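You operate a simulated robot arm through the tools that you are given. There is no shell and no other tool. Be economical: measure what you need, move in short steps, check, and stop when the job is done.

You are at the controls of a simulated robot arm. One attempt, no reset.

## Task
Seat the cell cover, then tighten its wing bolts crosswise.
Fine: red, blue, green, yellow, in that order.

Only the result counts: the job must be done as asked and must still hold three seconds after the hand-in. Knocking over, shifting, dropping, spilling or breaking anything else fails it. A push-on lid holds only when it is set on centred and level and pressed home; a screw cap is set on level and turned clockwise until tight.

## Robot
A 6-joint arm with a two-finger parallel gripper, fixed in place. Base frame: the origin is at the foot of the arm, x ahead of it, y to its left, z up; the work surface is at about z = 4. Lengths are in mm, angles in rad, forces in N, time in s.
With the tool pointing down near the work surface it reaches from about 120 to 500 mm from the base axis. Its first joint turns from -1.257 to 1.257 rad. Payload 0.65 kg.
The tool frame sits at the grasp point between the pads (the TCP): z along the fingers, y along the line on which they close. The tips reach 25 mm beyond it. Largest opening 76 mm; finger width 18, thickness 10; the body of the gripper, 36 by 78 mm, starts 45 mm behind the TCP.
Orientation is told as [roll, pitch, yaw] about the base's x, y, z axes, in that order, counted from this pose: with the fingers straight down and closing along the base's y, the tool's x points along the base's -x, its y along +y and its z along -z.

## Interface
- The arm moves only by the tool nudge_tool. Its argument "commands" is one flat list of numbers, 6 for each row, row after row: the shift along the tool's x, y, z in mm, then the turn, a rotation vector about the tool's x, y, z in rad. In form: [dx, dy, dz, ax, ay, az, dx, dy, dz, ax, ay, az, ...]. A call has 1 to 12 rows; each row shifts and turns the commanded pose from where the row before left it, along the tool's axes as they then stand. "gripper" is the finger opening in mm, from 0 to 76, set as the call begins (left out, the last holds). Rows are played at 5 a second. More than 50 mm and 0.15 rad between two rows, or a gripper value outside its range, and nothing of the call is played. Where a pose cannot be reached the arm comes as near as it can. A force on the tool above 50 N (or 10 N above the force at the start of the call, whichever is more), or a blocked arm, ends the call early, and 0.2 s more pass. The fingers move at their own pace (about 108 mm/s each) and stop on an object; they squeeze with about 26 N. The grip force told is the motor's: it shows also when the fingers shut on nothing. Time passes only in rows, and 0.2 s behind the last, so rows that do not move let the fingers close. It gives the time, the measured TCP pose, the force on the tool (base axes), the opening and the grip force at its end, in the units of the frame above (readings bear some noise), and new pictures: "show" is both (left out), scene, wrist or none.
- Cameras (640 x 400 px; columns grow to the right, rows downward): "scene" is fixed at [82.8, 276.4, 407.5]; the picture's right is [-0.50, -0.86, 0.00], its down [-0.45, 0.26, -0.85] and it looks along [0.74, -0.43, -0.53] (base axes); focal length 214 px, centre (320, 200). "wrist" rides on the gripper at [58, 11, -81] in the tool frame; the picture's right is [-0.18, 0.98, 0.00], its down [-0.75, -0.14, -0.64] and it looks along [-0.63, -0.12, 0.77] (tool axes); focal length 243 px, centre (320, 200). There is no depth. A picture from a camera that has moved, and an enlarged one, comes with that camera's place and axes in the base frame and with its lens. The place of the scene camera against the robot may be out by one fixed shift of up to 25 mm in any direction.
- zoom(camera, box): a new picture of the part [left, top, right, bottom] of that camera's present view, enlarged. The clock stands still meanwhile.
- job_done(): hands the job in; it is judged then, once.

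Go step by step. Nothing tells you positions but the pictures and the camera data: compare them with the known pose of the tool, close in by small moves and look again before you grip or let go. The budget is 120 turns and 200 pictures, counting those below and the enlarged ones. Unless the task says otherwise, let go and move clear before handing in, and close with one line.

The tools are called as name(argument=value, ...) on one line, values as JSON. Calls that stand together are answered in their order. nudge_tool: Moves the arm, as the interface text tells. Its arguments: {"type":"object","properties":{"commands":{"type":"array"},"gripper":{"type":"number"},"show":{"type":"string","enum":["both","scene","wrist","none"]}},"required":["commands"]} The other tools are called the same way: zoom (camera, box) takes an enlarged picture of a part of a camera's view; job_done () hands the job in.

At the start:

```text
time_s: 0.0
ee_pos: [242.1, 67.9, 369.7]
orientation: [0.001, -0.001, 0.001]
wrist_force: [0.3, 1.0, 0.8]
grip_width: 75.9
finger_force: 0.1
```

scene: 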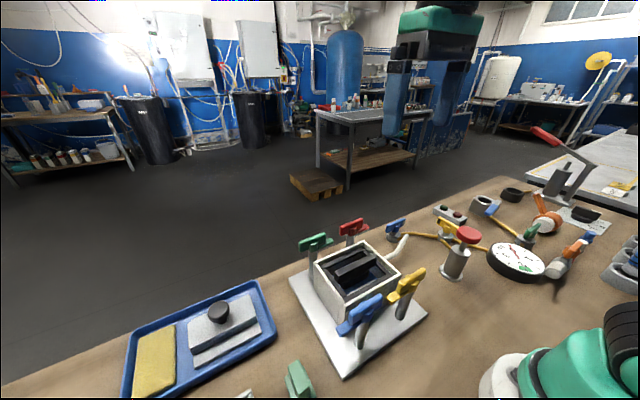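
wrist: 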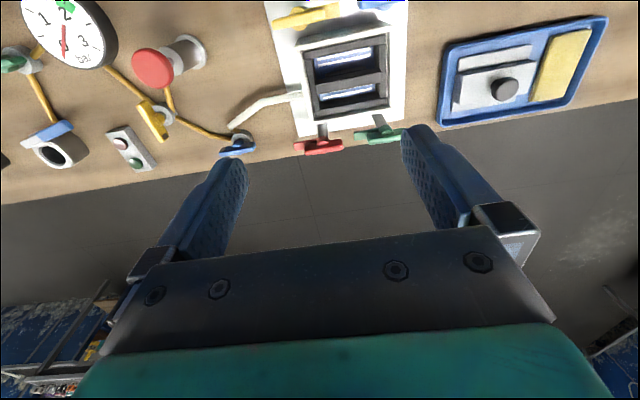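

I see a blue tray with a grey cover (black knob) and a yellow sponge, and a white cell on a base plate with four wing bolts. I'll look closer first.

zoom(camera="scene", box=[270, 200, 450, 390])

zoom(camera="scene", box=[110, 270, 320, 400])

zoom(camera="wrist", box=[220, 0, 620, 170])

```text
2.11 times, centred on (360, 295) of scene
camera zoom: at [82.8, 276.4, 407.5], right [-0.5, -0.86, 0.0], down [-0.45, 0.26, -0.85], along [0.74, -0.43, -0.53], focal length 452 px, centre (236, 0)
```

zoom: 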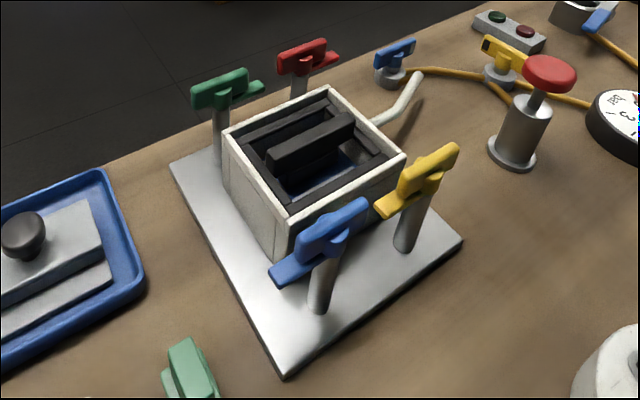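

```text
3.05 times, centred on (215, 335) of scene
camera zoom: at [82.8, 276.4, 407.5], right [-0.5, -0.86, 0.0], down [-0.45, 0.26, -0.85], along [0.74, -0.43, -0.53], focal length 654 px, centre (640, -211)
```

zoom: 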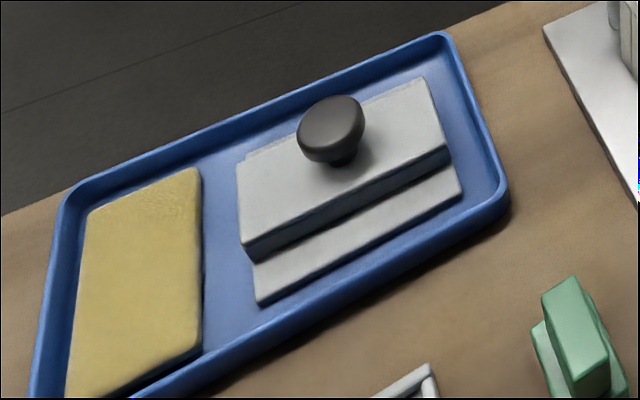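

```text
1.60 times, centred on (420, 85) of wrist
camera zoom: at [183.6, 78.6, 451.1], right [0.18, 0.98, 0.0], down [0.75, -0.14, 0.64], along [0.63, -0.12, -0.77], focal length 388 px, centre (160, 384)
```

zoom: 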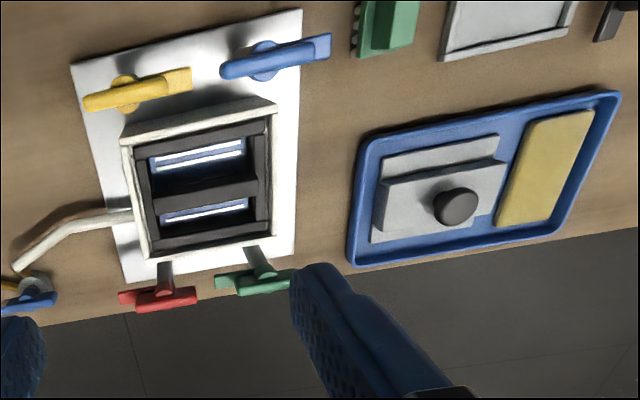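

The cover is about at (346, 342) and the cell about at (276, 95). I move over the tray for a closer look.

nudge_tool(commands=[-8, 38, 20, 0, 0, 0, -8, 38, 20, 0, 0, 0, -8, 38, 20, 0, 0, 0, -8, 38, 20, 0, 0, 0, -8, 38, 20, 0, 0, 0, -8, 38, 20, 0, 0, 0, 0, 0, 0, 0, 0, 0])

```text
time_s: 1.6
ee_pos: [291.6, 297.2, 250.4]
orientation: [0.002, -0.002, 0.0]
wrist_force: [1.0, 0.3, -0.3]
grip_width: 76.1
finger_force: 0.1
camera wrist: at [232.0, 308.8, 331.3], right [0.18, 0.98, 0.0], down [0.75, -0.14, 0.64], along [0.63, -0.12, -0.77], focal length 243 px, centre (320, 200)
```

scene: 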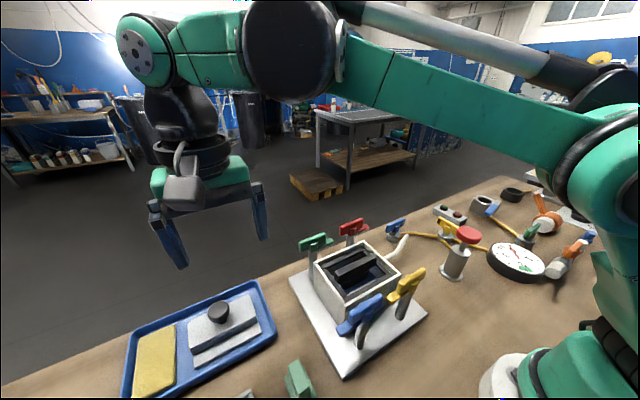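
wrist: 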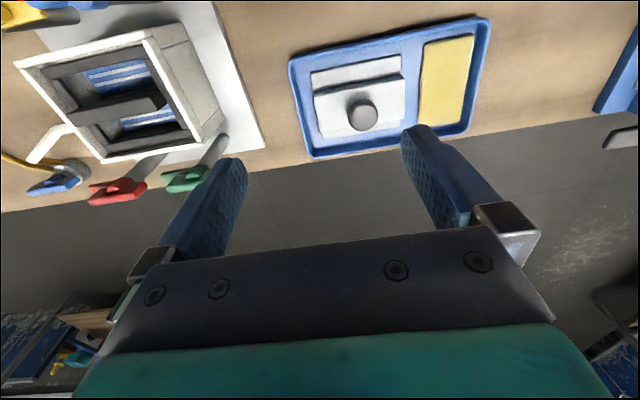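

zoom(camera="wrist", box=[280, 5, 500, 165])

zoom(camera="wrist", box=[0, 0, 260, 210])

```text
2.50 times, centred on (390, 85) of wrist
camera zoom: at [232.0, 308.8, 331.3], right [0.18, 0.98, 0.0], down [0.75, -0.14, 0.64], along [0.63, -0.12, -0.77], focal length 606 px, centre (145, 488)
```

zoom: 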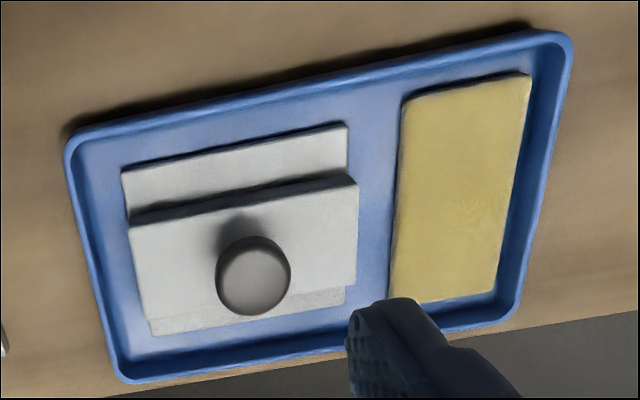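

```text
1.90 times, centred on (130, 105) of wrist
camera zoom: at [232.0, 308.8, 331.3], right [0.18, 0.98, 0.0], down [0.75, -0.14, 0.64], along [0.63, -0.12, -0.77], focal length 462 px, centre (682, 381)
```

zoom: 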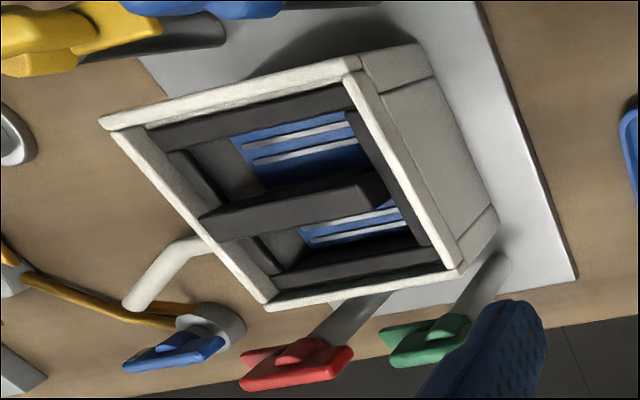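

Knob sits at about (343, 336), top z≈54; the cover is about 104 × 84 and aligned with the base axes. I lower the open gripper above it and check alignment.

nudge_tool(commands=[-10, 8, 28, 0, 0, 0, -10, 8, 28, 0, 0, 0, -10, 8, 28, 0, 0, 0, -10, 8, 28, 0, 0, 0, -11, 7, 28, 0, 0, 0, 0, 0, 0, 0, 0, 0])

```text
time_s: 3.0
ee_pos: [341.8, 333.8, 109.5]
orientation: [0.002, -0.001, -0.001]
wrist_force: [0.5, -0.2, 0.2]
grip_width: 76.0
finger_force: 0.1
camera wrist: at [282.6, 345.9, 191.2], right [0.18, 0.98, 0.0], down [0.75, -0.14, 0.64], along [0.63, -0.12, -0.77], focal length 243 px, centre (320, 200)
```

scene: 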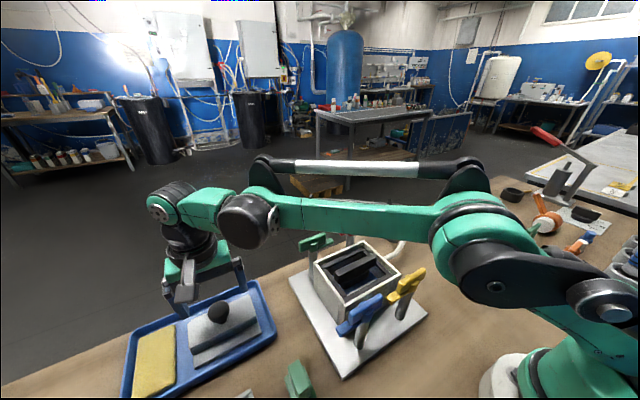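
wrist: 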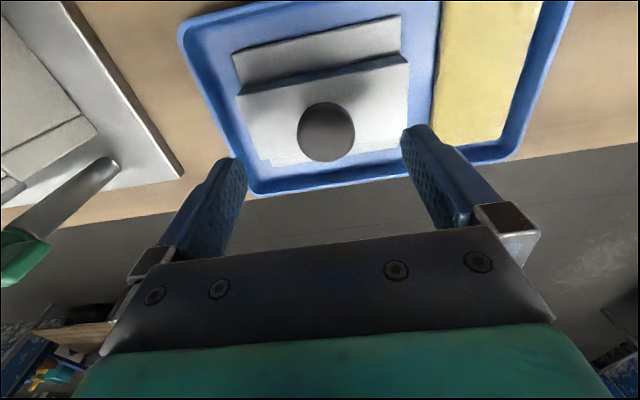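

zoom(camera="wrist", box=[220, 0, 440, 180])

zoom(camera="scene", box=[130, 230, 290, 390])

```text
2.22 times, centred on (330, 90) of wrist
camera zoom: at [282.6, 345.9, 191.2], right [0.18, 0.98, 0.0], down [0.75, -0.14, 0.64], along [0.63, -0.12, -0.77], focal length 539 px, centre (298, 444)
```

zoom: 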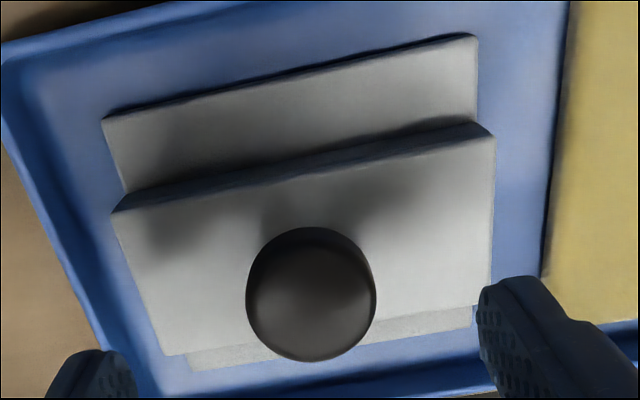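

```text
2.50 times, centred on (210, 310) of scene
camera zoom: at [82.8, 276.4, 407.5], right [-0.5, -0.86, 0.0], down [-0.45, 0.26, -0.85], along [0.74, -0.43, -0.53], focal length 536 px, centre (595, -75)
```

zoom: 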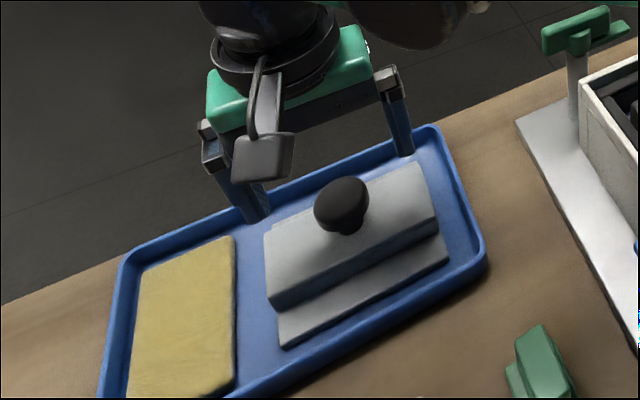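

Cover is axis aligned and the knob is centred at about (345, 337). Before gripping, I survey the cell from closer.

nudge_tool(commands=[10, -10, -40, 0, 0, 0, 10, -40, -40, 0, 0, 0, 10, -45, -40, 0, 0, 0, 10, -45, -10, 0, 0, 0, 10, -45, 0, 0, 0, 0, 15, -45, 0, 0, 0, 0, 15, 0, 0, 0, 0, 0, 0, 0, 0, 0, 0, 0], show="wrist")

zoom(camera="wrist", box=[200, 0, 440, 170])

```text
refused: row 2 steps farther than a row can; nothing moved
```

```text
2.35 times, centred on (320, 85) of wrist
camera zoom: at [282.6, 345.9, 191.2], right [0.18, 0.98, 0.0], down [0.75, -0.14, 0.64], along [0.63, -0.12, -0.77], focal length 571 px, centre (320, 471)
```

zoom: 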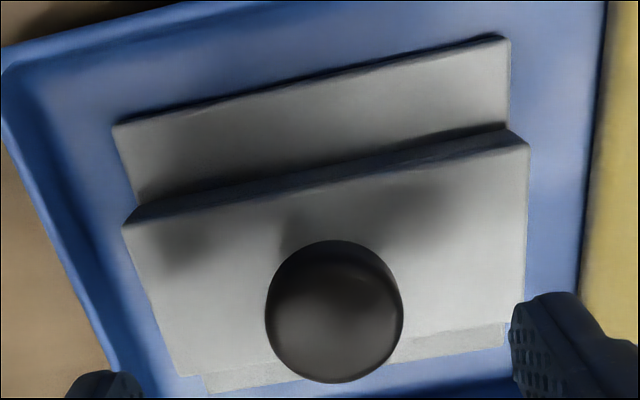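

The step was too long (norm over 50 mm), so I redo it with smaller rows.

nudge_tool(commands=[0, 0, -45, 0, 0, 0, 5, -20, -45, 0, 0, 0, 10, -30, -35, 0, 0, 0, 15, -45, -10, 0, 0, 0, 15, -45, 0, 0, 0, 0, 15, -45, 0, 0, 0, 0, 16, -45, 0, 0, 0, 0, 0, -5, 0, 0, 0, 0, 0, 0, 0, 0, 0, 0])

zoom(camera="wrist", box=[190, 0, 450, 180])

```text
time_s: 5.0
ee_pos: [266.1, 100.5, 245.3]
orientation: [0.002, -0.002, -0.001]
wrist_force: [1.5, -0.4, -0.5]
grip_width: 75.9
finger_force: 0.0
camera wrist: at [206.3, 110.9, 326.2], right [0.18, 0.98, 0.0], down [0.75, -0.14, 0.64], along [0.63, -0.12, -0.77], focal length 243 px, centre (320, 200)
```

scene: 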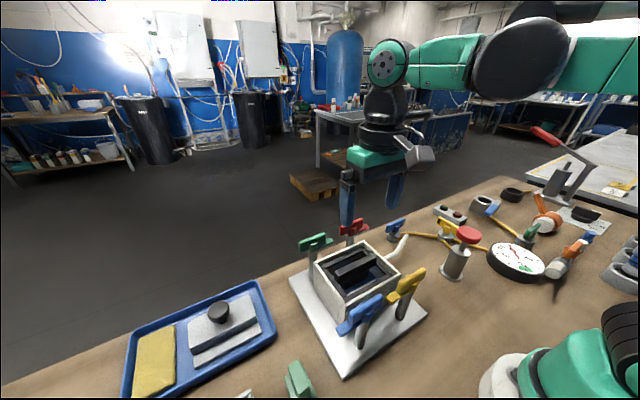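
wrist: 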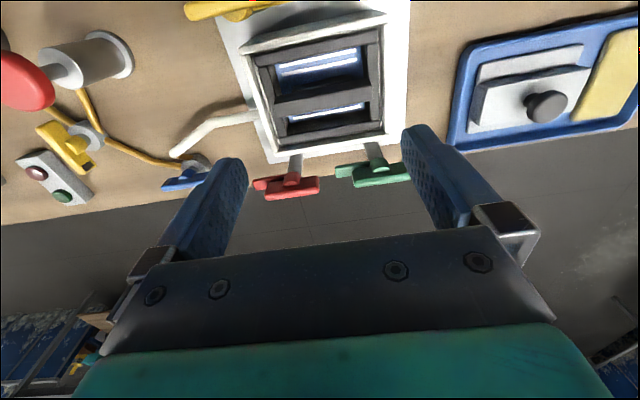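

```text
2.22 times, centred on (320, 90) of wrist
camera zoom: at [206.3, 110.9, 326.2], right [0.18, 0.98, 0.0], down [0.75, -0.14, 0.64], along [0.63, -0.12, -0.77], focal length 539 px, centre (320, 444)
```

zoom: 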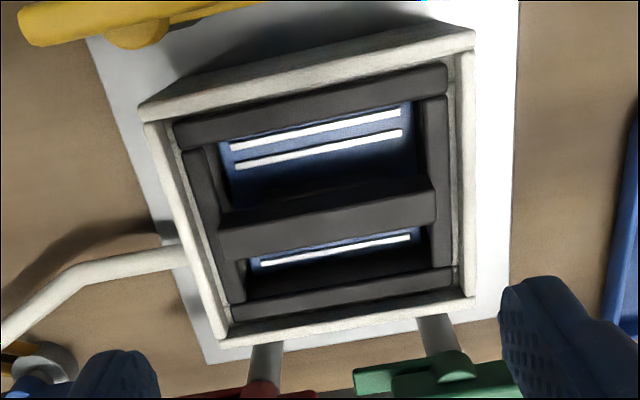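

zoom(camera="wrist", box=[235, 0, 325, 56])

zoom(camera="wrist", box=[325, 0, 415, 56])

zoom(camera="wrist", box=[240, 100, 420, 210])

zoom(camera="scene", box=[290, 210, 430, 350])

```text
7.11 times, centred on (280, 28) of wrist
camera zoom: at [206.3, 110.9, 326.2], right [0.18, 0.98, 0.0], down [0.75, -0.14, 0.64], along [0.63, -0.12, -0.77], focal length 1725 px, centre (604, 1423)
```

zoom: 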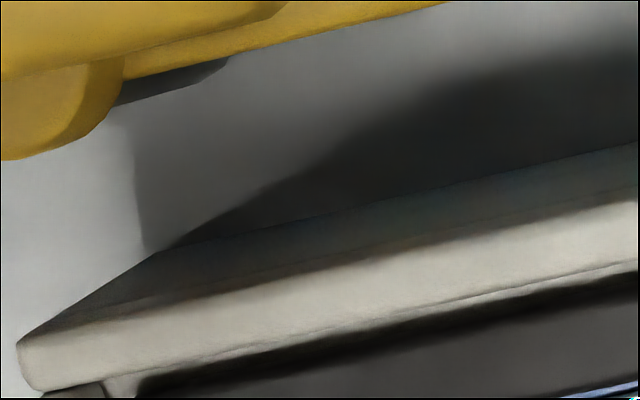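

```text
7.11 times, centred on (370, 28) of wrist
camera zoom: at [206.3, 110.9, 326.2], right [0.18, 0.98, 0.0], down [0.75, -0.14, 0.64], along [0.63, -0.12, -0.77], focal length 1725 px, centre (-36, 1423)
```

zoom: 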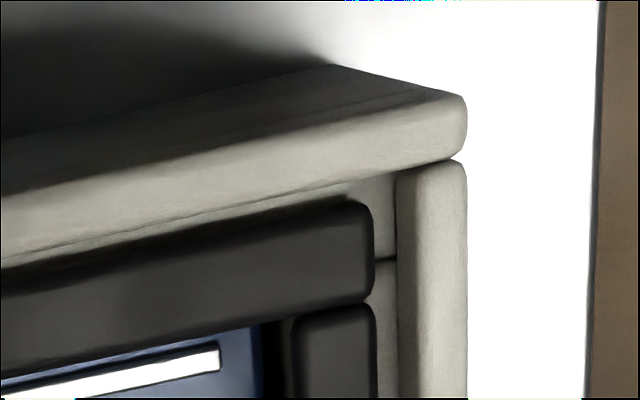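

```text
3.56 times, centred on (330, 155) of wrist
camera zoom: at [206.3, 110.9, 326.2], right [0.18, 0.98, 0.0], down [0.75, -0.14, 0.64], along [0.63, -0.12, -0.77], focal length 863 px, centre (284, 360)
```

zoom: 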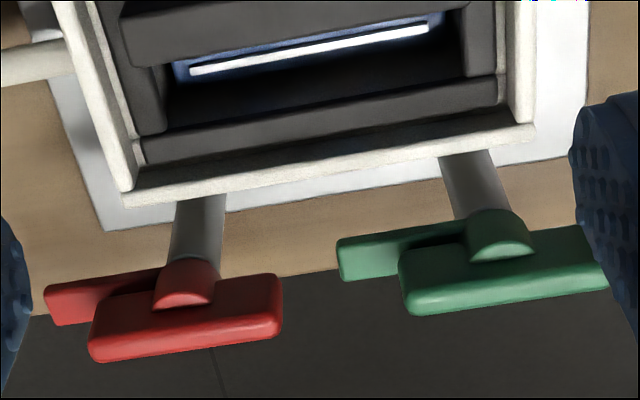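

```text
2.86 times, centred on (360, 280) of scene
camera zoom: at [82.7, 276.4, 407.5], right [-0.5, -0.86, 0.0], down [-0.45, 0.26, -0.85], along [0.74, -0.43, -0.53], focal length 613 px, centre (206, -29)
```

zoom: 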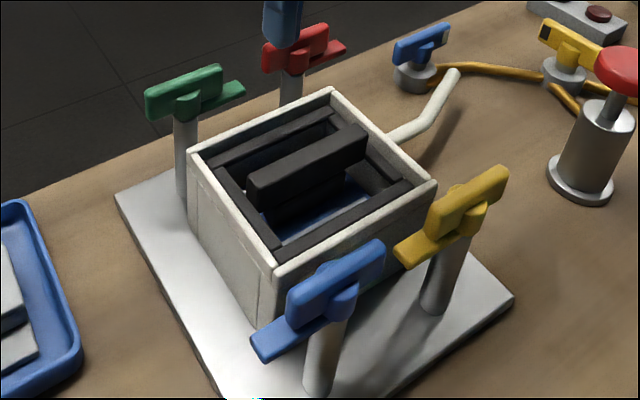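

The box rim is at about z≈87, centred near (277, 99), with a roughly 107 × 85 opening that suits the cover's plug. I now go back and come down over the knob.

nudge_tool(commands=[-13, 46, 0, 0, 0, 0, -13, 46, 0, 0, 0, 0, -13, 46, 0, 0, 0, 0, -13, 46, 0, 0, 0, 0, -13, 46, 0, 0, 0, 0, -13.9, 6.8, 45, 0, 0, 0, 0, 0, 45, 0, 0, 0, 0, 0, 45, 0, 0, 0, 0, 0, 20, 0, 0, 0, 0, 0, 20, 0, 0, 0, 0, 0, 0, 0, 0, 0])

zoom(camera="wrist", box=[200, 40, 440, 210])

zoom(camera="scene", box=[150, 240, 290, 360])

```text
time_s: 7.4
ee_pos: [334.8, 317.5, 62.9]
orientation: [0.001, -0.002, 0.0]
wrist_force: [-0.4, 0.5, 0.1]
grip_width: 76.1
finger_force: 0.0
out of reach, approached as far as the arm can: row 5
camera wrist: at [274.8, 328.8, 144.4], right [0.18, 0.98, 0.0], down [0.75, -0.14, 0.64], along [0.63, -0.12, -0.77], focal length 243 px, centre (320, 200)
```

scene: 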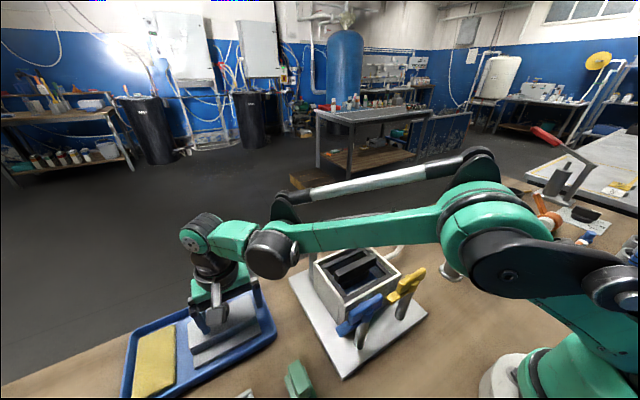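
wrist: 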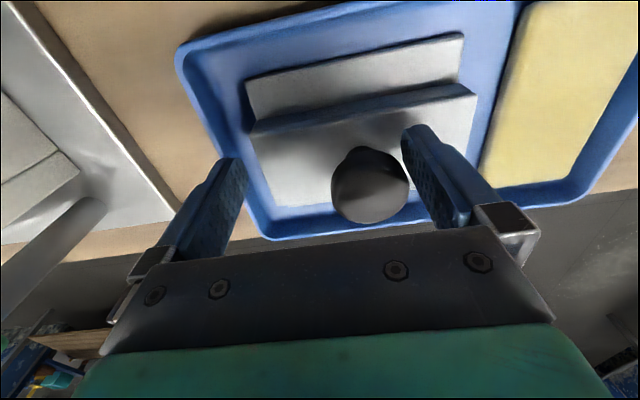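

```text
2.35 times, centred on (320, 125) of wrist
camera zoom: at [274.8, 328.8, 144.4], right [0.18, 0.98, 0.0], down [0.75, -0.14, 0.64], along [0.63, -0.12, -0.77], focal length 571 px, centre (320, 376)
```

zoom: 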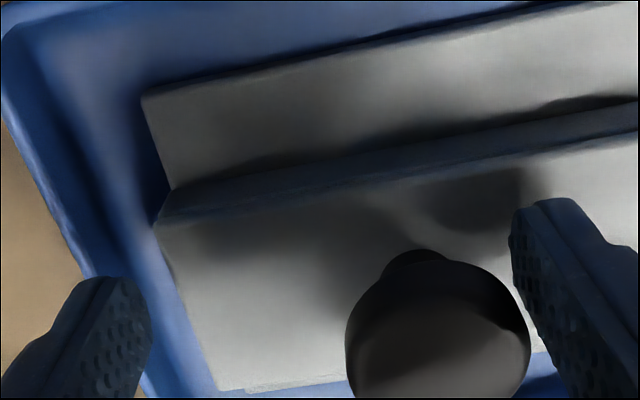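

```text
3.33 times, centred on (220, 300) of scene
camera zoom: at [82.8, 276.4, 407.5], right [-0.5, -0.86, 0.0], down [-0.45, 0.26, -0.85], along [0.74, -0.43, -0.53], focal length 715 px, centre (653, -133)
```

zoom: 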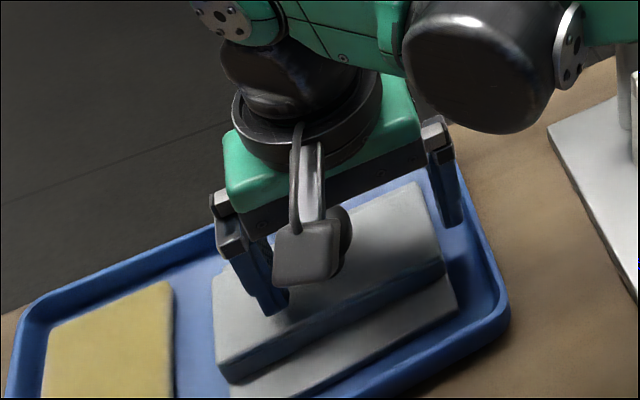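

The high waypoint was out of reach, so the hand stands 20 mm short in y. The knob is still between the fingers, so I shift across to centre on it.

nudge_tool(commands=[-3, 7, 0, 0, 0, 0, -4, 7, 0, 0, 0, 0, -3.2, 5.8, 0, 0, 0, 0, 0, 0, 0, 0, 0, 0])

zoom(camera="wrist", box=[200, 40, 440, 210])

zoom(camera="scene", box=[150, 240, 290, 360])

```text
time_s: 8.4
ee_pos: [345.2, 336.1, 63.3]
orientation: [0.001, -0.002, 0.002]
wrist_force: [0.2, 0.5, -0.1]
grip_width: 75.8
finger_force: 0.0
camera wrist: at [284.8, 348.3, 144.8], right [0.18, 0.98, 0.0], down [0.75, -0.14, 0.64], along [0.63, -0.12, -0.77], focal length 243 px, centre (320, 200)
```

scene: 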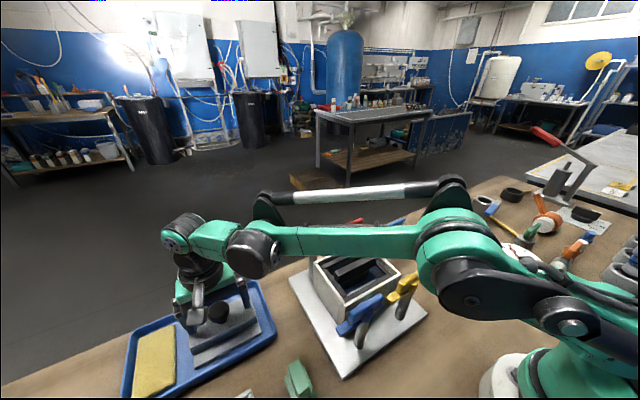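
wrist: 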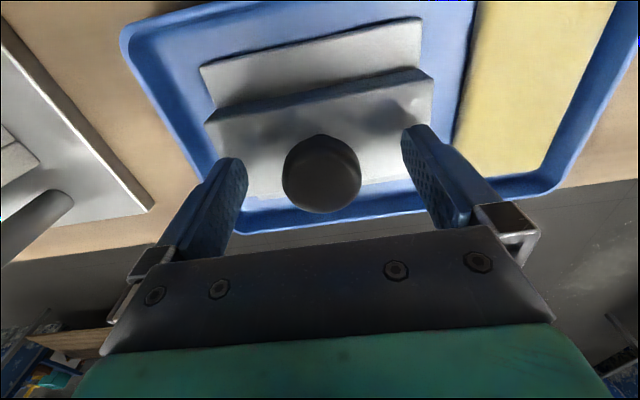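

```text
2.35 times, centred on (320, 125) of wrist
camera zoom: at [284.8, 348.3, 144.8], right [0.18, 0.98, 0.0], down [0.75, -0.14, 0.64], along [0.63, -0.12, -0.77], focal length 571 px, centre (320, 376)
```

zoom: 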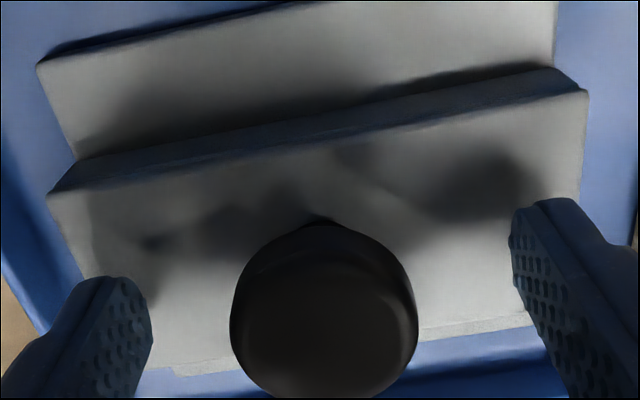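

```text
3.33 times, centred on (220, 300) of scene
camera zoom: at [82.8, 276.4, 407.5], right [-0.5, -0.86, 0.0], down [-0.45, 0.26, -0.85], along [0.74, -0.43, -0.53], focal length 715 px, centre (653, -133)
```

zoom: 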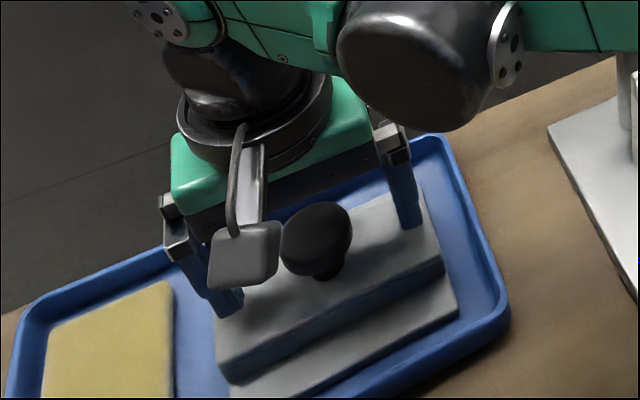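

The knob is centred between the fingers. I lower 10 mm and close.

nudge_tool(commands=[-0.8, 0.5, 5, 0, 0, 0, -0.5, 0.5, 5, 0, 0, 0, 0, 0, 0, 0, 0, 0], show="none")

nudge_tool(commands=[0, 0, 0, 0, 0, 0, 0, 0, 0, 0, 0, 0, 0, 0, 0, 0, 0, 0, 0, 0, 0, 0, 0, 0], gripper=15)

zoom(camera="scene", box=[150, 240, 290, 360])

```text
time_s: 9.0
ee_pos: [345.9, 337.5, 57.1]
orientation: [0.001, 0.001, 0.0]
wrist_force: [-0.2, 1.0, 14.4]
grip_width: 75.8
finger_force: 0.1
stopped in row 2: the force on the tool passed its limit (the readings are from after the stop); the commanded pose is now the measured one
```

```text
time_s: 10.0
ee_pos: [345.8, 338.0, 56.1]
orientation: [0.0, 0.0, 0.001]
wrist_force: [-0.7, -1.3, 31.6]
grip_width: 33.4
finger_force: 26.2
camera wrist: at [285.7, 349.1, 139.0], right [0.18, 0.98, 0.0], down [0.75, -0.14, 0.64], along [0.63, -0.12, -0.77], focal length 243 px, centre (320, 200)
```

scene: 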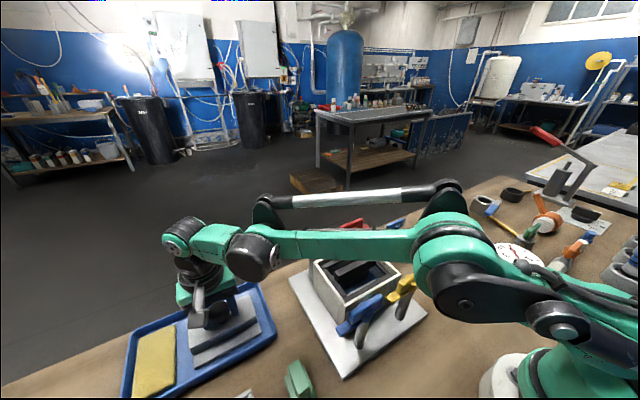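
wrist: 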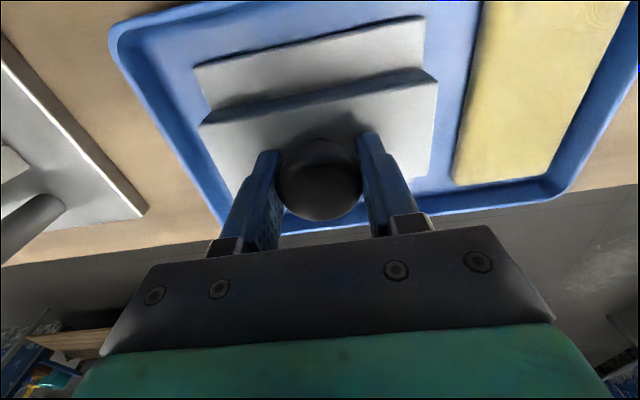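

```text
3.33 times, centred on (220, 300) of scene
camera zoom: at [82.7, 276.3, 407.6], right [-0.5, -0.86, 0.0], down [-0.45, 0.26, -0.85], along [0.74, -0.43, -0.53], focal length 715 px, centre (653, -133)
```

zoom: 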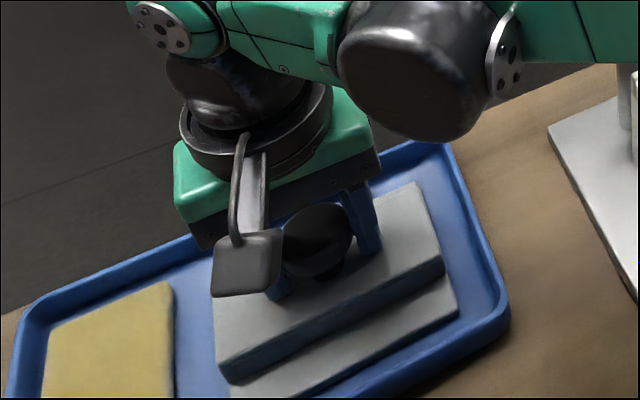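

The tips rest on the slab (its top is at z≈31) and the knob is gripped at 33.4 mm. I lift 40 mm and look.

nudge_tool(commands=[0, 0, -2, 0, 0, 0, 0, 0, -8, 0, 0, 0, 0, 0, -10, 0, 0, 0, 0, 0, -20, 0, 0, 0, 0, 0, -20, 0, 0, 0, 0, 0, 0, 0, 0, 0])

zoom(camera="scene", box=[150, 200, 310, 360])

zoom(camera="wrist", box=[190, 0, 450, 210])

```text
time_s: 11.4
ee_pos: [345.0, 338.9, 118.3]
orientation: [0.0, 0.0, -0.001]
wrist_force: [-0.2, -0.5, -1.6]
grip_width: 33.3
finger_force: 26.1
camera wrist: at [285.7, 349.3, 198.6], right [0.18, 0.98, 0.0], down [0.75, -0.14, 0.64], along [0.63, -0.12, -0.77], focal length 243 px, centre (320, 200)
```

scene: 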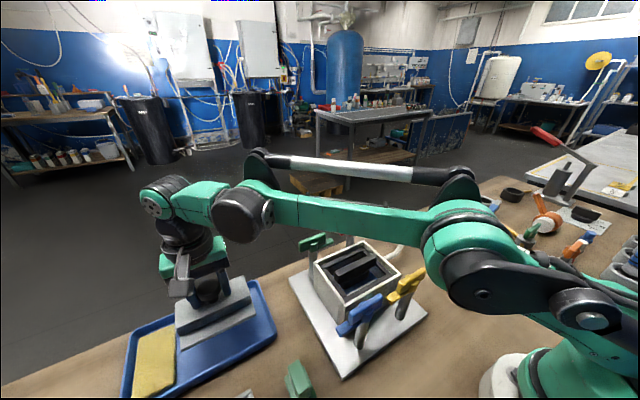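
wrist: 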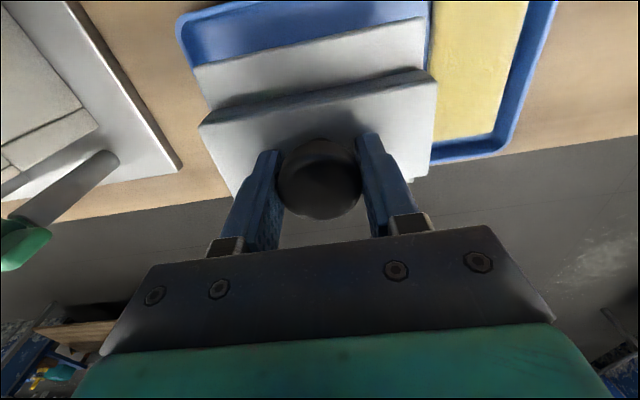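

```text
2.50 times, centred on (230, 280) of scene
camera zoom: at [82.8, 276.4, 407.5], right [-0.5, -0.86, 0.0], down [-0.45, 0.26, -0.85], along [0.74, -0.43, -0.53], focal length 536 px, centre (545, 0)
```

zoom: 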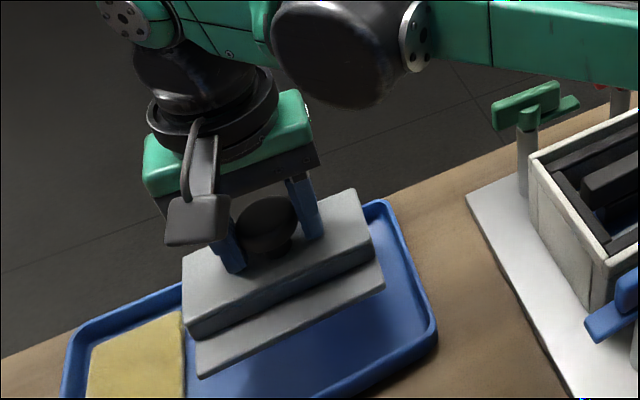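

```text
1.90 times, centred on (320, 105) of wrist
camera zoom: at [285.7, 349.3, 198.6], right [0.18, 0.98, 0.0], down [0.75, -0.14, 0.64], along [0.63, -0.12, -0.77], focal length 462 px, centre (320, 381)
```

zoom: 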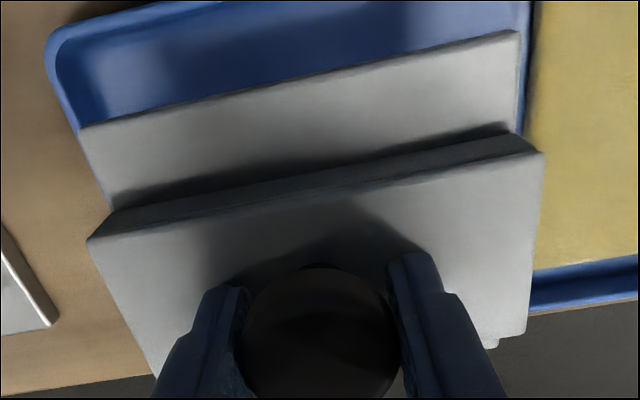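

The cover is held level and square: a 103 × ~86 plate with a 20 mm block on top. I carry it high over the cell and look.

nudge_tool(commands=[0, 0, -30, 0, 0, 0, 14, -40, -15, 0, 0, 0, 13, -40, -15, 0, 0, 0, 13, -40, -15, 0, 0, 0, 13, -40, 0, 0, 0, 0, 13, -40, 0, 0, 0, 0, 1, -39, 0, 0, 0, 0, 0, 0, 0, 0, 0, 0, 0, 0, 0, 0, 0, 0])

zoom(camera="wrist", box=[180, 0, 460, 210])

zoom(camera="scene", box=[280, 160, 440, 340])

```text
time_s: 13.4
ee_pos: [277.2, 97.8, 194.1]
orientation: [-0.002, 0.0, 0.001]
wrist_force: [0.1, -0.3, -1.5]
grip_width: 33.4
finger_force: 25.9
camera wrist: at [218.4, 109.3, 274.2], right [0.18, 0.98, 0.0], down [0.75, -0.14, 0.64], along [0.63, -0.12, -0.77], focal length 243 px, centre (320, 200)
```

scene: 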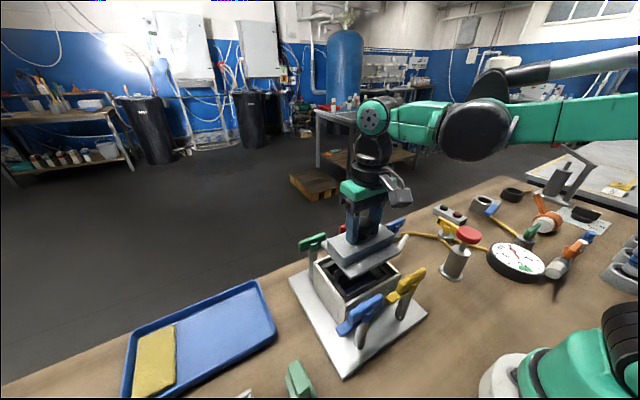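
wrist: 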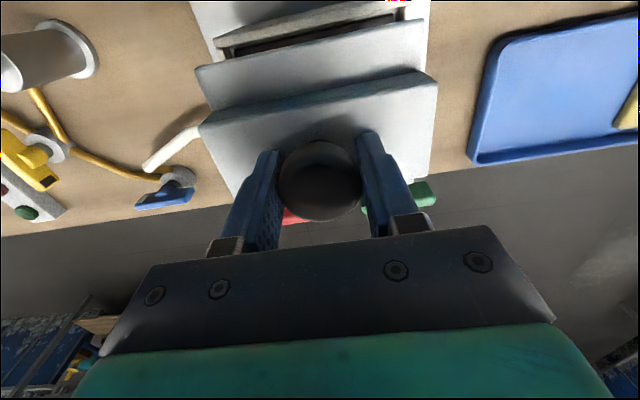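

```text
1.90 times, centred on (320, 105) of wrist
camera zoom: at [218.4, 109.3, 274.2], right [0.18, 0.98, 0.0], down [0.75, -0.14, 0.64], along [0.63, -0.12, -0.77], focal length 462 px, centre (320, 381)
```

zoom: 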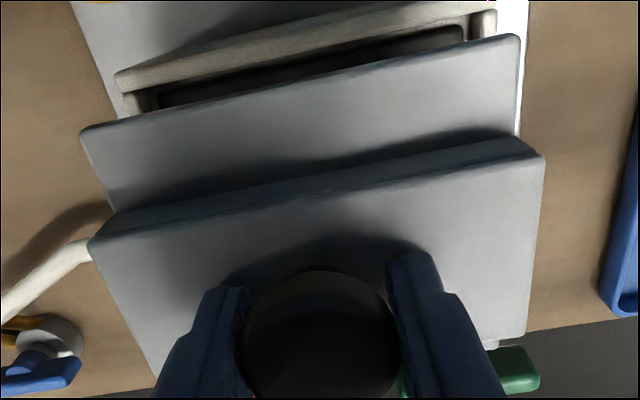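

```text
2.22 times, centred on (360, 250) of scene
camera zoom: at [82.8, 276.4, 407.5], right [-0.5, -0.86, 0.0], down [-0.45, 0.26, -0.85], along [0.74, -0.43, -0.53], focal length 477 px, centre (231, 89)
```

zoom: 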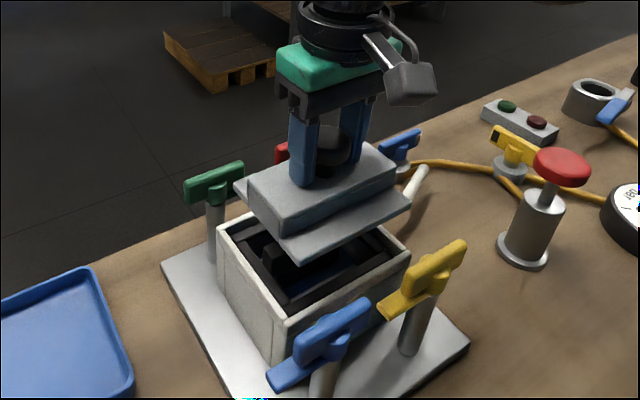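

The cover is over the box. I shift 1 mm in y and go down to about 12 mm above the rim.

nudge_tool(commands=[-0.5, 1, 15, 0, 0, 0, -0.5, 0, 15, 0, 0, 0, 0, 0, 15, 0, 0, 0, 0, 0, 0, 0, 0, 0])

zoom(camera="wrist", box=[180, 0, 460, 210])

zoom(camera="scene", box=[290, 190, 430, 340])

```text
time_s: 14.4
ee_pos: [278.6, 98.7, 148.5]
orientation: [0.001, 0.0, 0.001]
wrist_force: [-0.3, -0.3, -2.2]
grip_width: 33.3
finger_force: 25.8
camera wrist: at [219.7, 111.1, 228.9], right [0.18, 0.98, 0.0], down [0.75, -0.14, 0.64], along [0.63, -0.12, -0.77], focal length 243 px, centre (320, 200)
```

scene: 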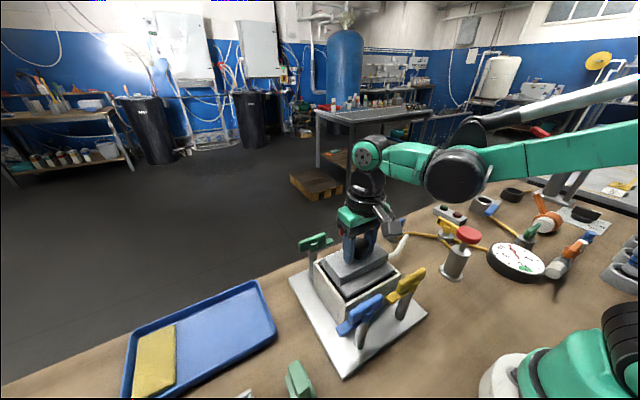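
wrist: 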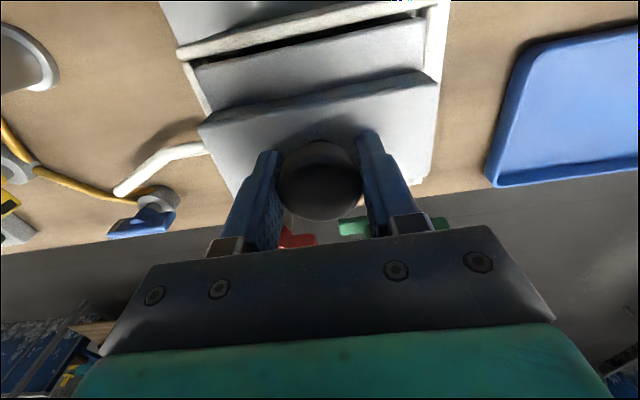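

```text
1.90 times, centred on (320, 105) of wrist
camera zoom: at [219.7, 111.1, 228.9], right [0.18, 0.98, 0.0], down [0.75, -0.14, 0.64], along [0.63, -0.12, -0.77], focal length 462 px, centre (320, 381)
```

zoom: 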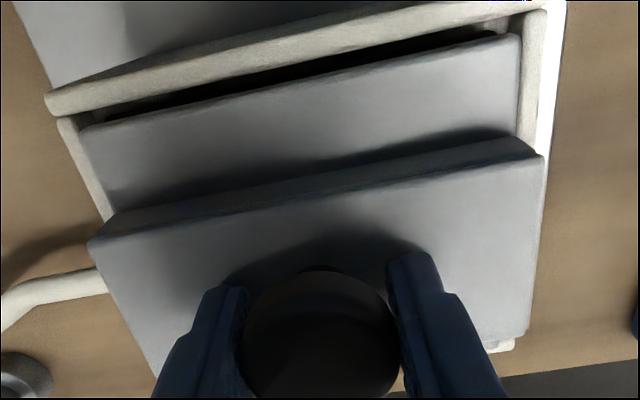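

```text
2.67 times, centred on (360, 265) of scene
camera zoom: at [82.8, 276.4, 407.5], right [-0.5, -0.86, 0.0], down [-0.45, 0.26, -0.85], along [0.74, -0.43, -0.53], focal length 572 px, centre (213, 27)
```

zoom: 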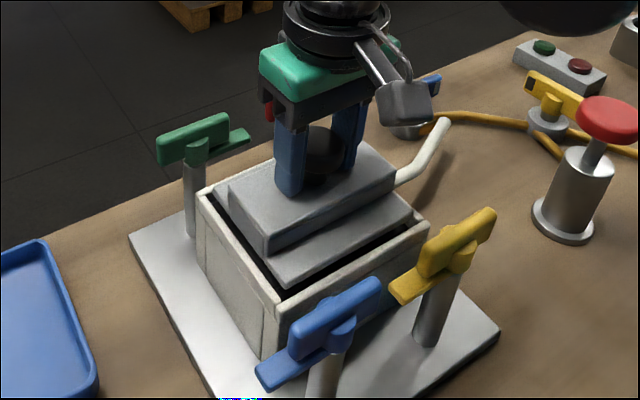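

zoom(camera="scene", box=[330, 225, 410, 305])

zoom(camera="wrist", box=[350, 0, 470, 75])

zoom(camera="wrist", box=[170, 20, 290, 95])

zoom(camera="scene", box=[300, 235, 370, 305])

```text
5.00 times, centred on (370, 265) of scene
camera zoom: at [82.8, 276.4, 407.5], right [-0.5, -0.86, 0.0], down [-0.45, 0.26, -0.85], along [0.74, -0.43, -0.53], focal length 1072 px, centre (70, -125)
```

zoom: 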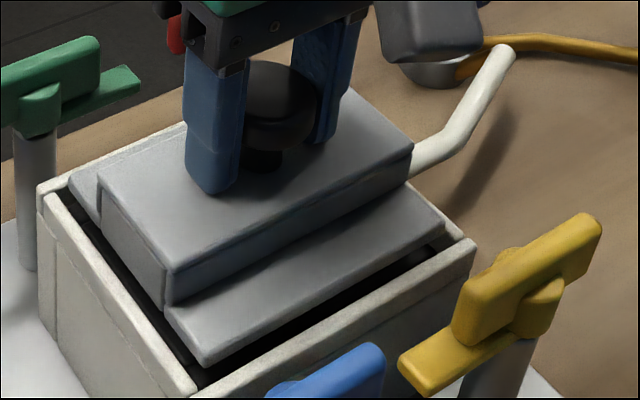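

```text
5.33 times, centred on (410, 38) of wrist
camera zoom: at [219.7, 111.1, 228.9], right [0.18, 0.98, 0.0], down [0.75, -0.14, 0.64], along [0.63, -0.12, -0.77], focal length 1294 px, centre (-160, 1067)
```

zoom: 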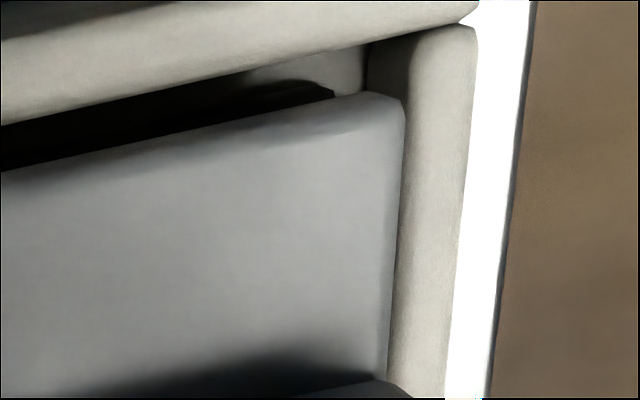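

```text
5.33 times, centred on (230, 58) of wrist
camera zoom: at [219.7, 111.1, 228.9], right [0.18, 0.98, 0.0], down [0.75, -0.14, 0.64], along [0.63, -0.12, -0.77], focal length 1294 px, centre (800, 960)
```

zoom: 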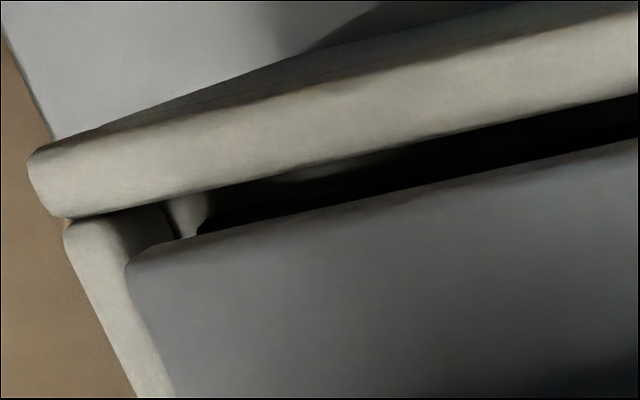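

```text
5.71 times, centred on (335, 270) of scene
camera zoom: at [82.8, 276.4, 407.5], right [-0.5, -0.86, 0.0], down [-0.45, 0.26, -0.85], along [0.74, -0.43, -0.53], focal length 1226 px, centre (234, -200)
```

zoom: 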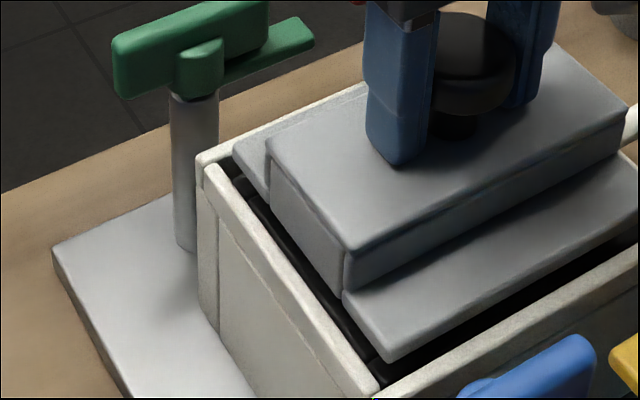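

Using several views, the rim is at z≈98, and the cover is centred in the opening to within about a millimetre. I lower gently in small steps.

nudge_tool(commands=[0.4, 0, 2, 0, 0, 0, 0, 0, 2, 0, 0, 0, 0, 0, 2, 0, 0, 0, 0, 0, 0, 0, 0, 0])

zoom(camera="scene", box=[310, 225, 410, 305])

zoom(camera="wrist", box=[170, 0, 470, 100])

```text
time_s: 15.4
ee_pos: [278.0, 100.4, 141.1]
orientation: [-0.002, -0.001, 0.0]
wrist_force: [-0.1, 0.7, -1.5]
grip_width: 33.2
finger_force: 25.7
camera wrist: at [219.4, 111.0, 222.6], right [0.18, 0.98, 0.0], down [0.75, -0.14, 0.64], along [0.63, -0.12, -0.77], focal length 243 px, centre (320, 200)
```

scene: 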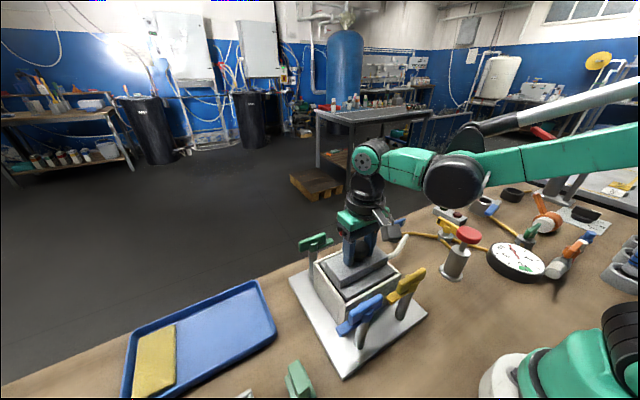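
wrist: 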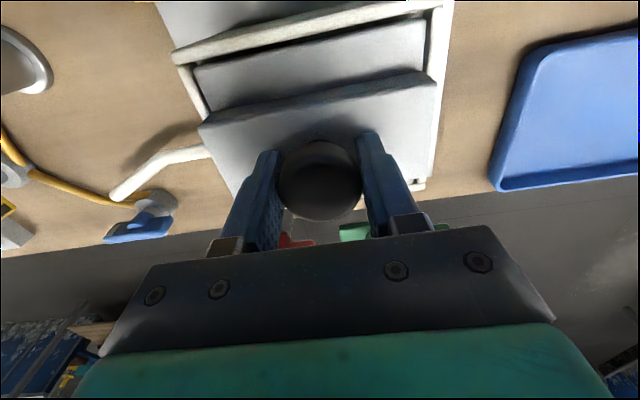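

```text
5.00 times, centred on (360, 265) of scene
camera zoom: at [82.8, 276.4, 407.5], right [-0.5, -0.86, 0.0], down [-0.45, 0.26, -0.85], along [0.74, -0.43, -0.53], focal length 1072 px, centre (120, -125)
```

zoom: 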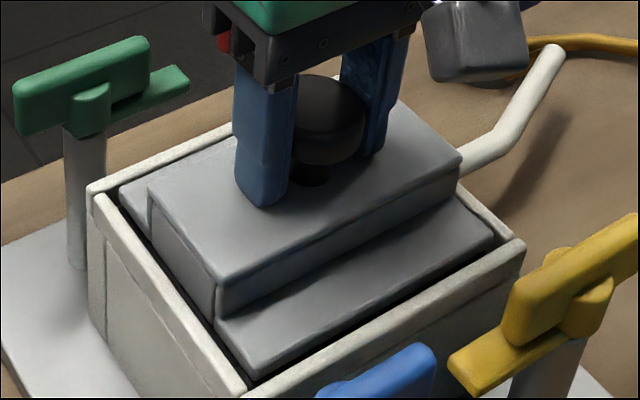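

```text
2.13 times, centred on (320, 50) of wrist
camera zoom: at [219.4, 111.0, 222.6], right [0.18, 0.98, 0.0], down [0.75, -0.14, 0.64], along [0.63, -0.12, -0.77], focal length 518 px, centre (320, 520)
```

zoom: 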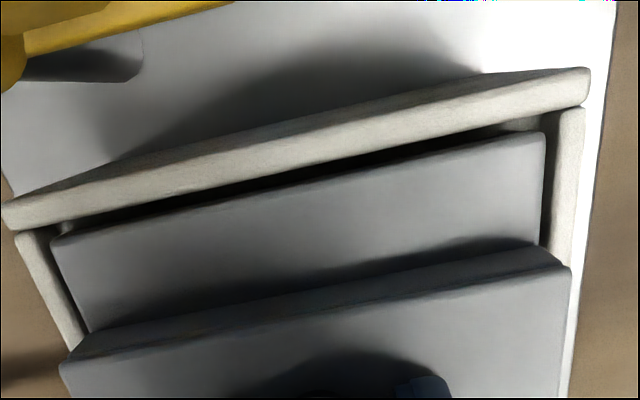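

The plate enters the opening with an even gap all round. I keep lowering until it seats.

nudge_tool(commands=[0, 0, 2, 0, 0, 0, 0, 0, 2, 0, 0, 0, 0, 0, 2, 0, 0, 0, 0, 0, 0, 0, 0, 0])

zoom(camera="scene", box=[310, 225, 410, 305])

zoom(camera="wrist", box=[170, 0, 470, 100])

```text
time_s: 16.1
ee_pos: [278.4, 100.3, 137.9]
orientation: [-0.002, 0.003, -0.001]
wrist_force: [-2.8, -0.2, 17.4]
grip_width: 33.5
finger_force: 25.8
stopped in row 3: the force on the tool passed its limit (the readings are from after the stop); the commanded pose is now the measured one
camera wrist: at [219.8, 111.3, 219.1], right [0.18, 0.98, 0.0], down [0.75, -0.14, 0.64], along [0.63, -0.12, -0.77], focal length 243 px, centre (320, 200)
```

scene: 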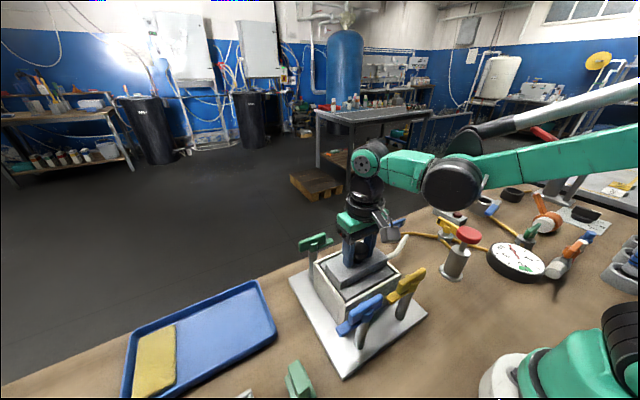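
wrist: 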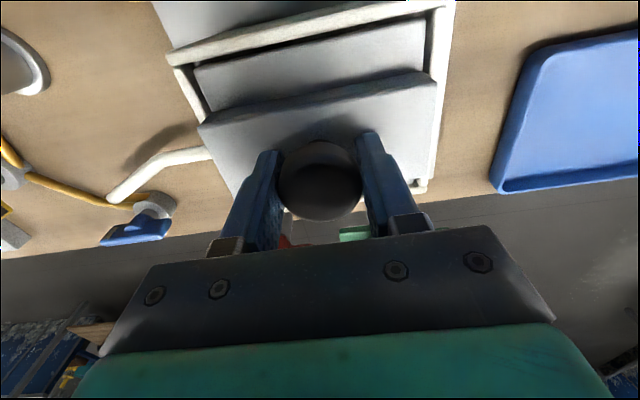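

```text
5.00 times, centred on (360, 265) of scene
camera zoom: at [82.7, 276.4, 407.6], right [-0.5, -0.86, 0.0], down [-0.45, 0.26, -0.85], along [0.74, -0.43, -0.53], focal length 1072 px, centre (120, -125)
```

zoom: 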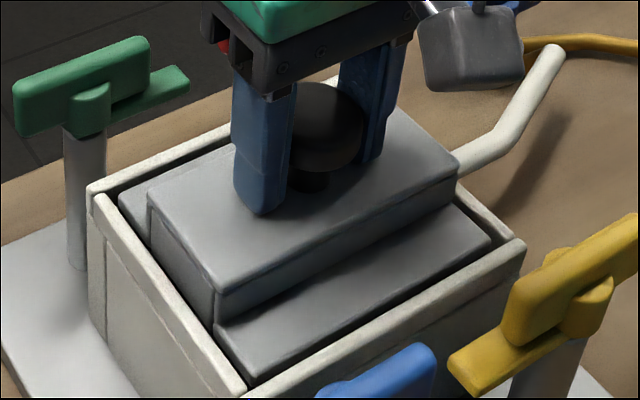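

```text
2.13 times, centred on (320, 50) of wrist
camera zoom: at [219.8, 111.3, 219.1], right [0.18, 0.98, 0.0], down [0.75, -0.14, 0.64], along [0.63, -0.12, -0.77], focal length 518 px, centre (320, 520)
```

zoom: 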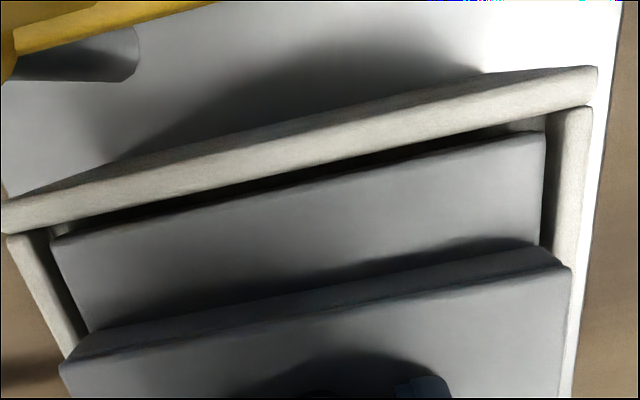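

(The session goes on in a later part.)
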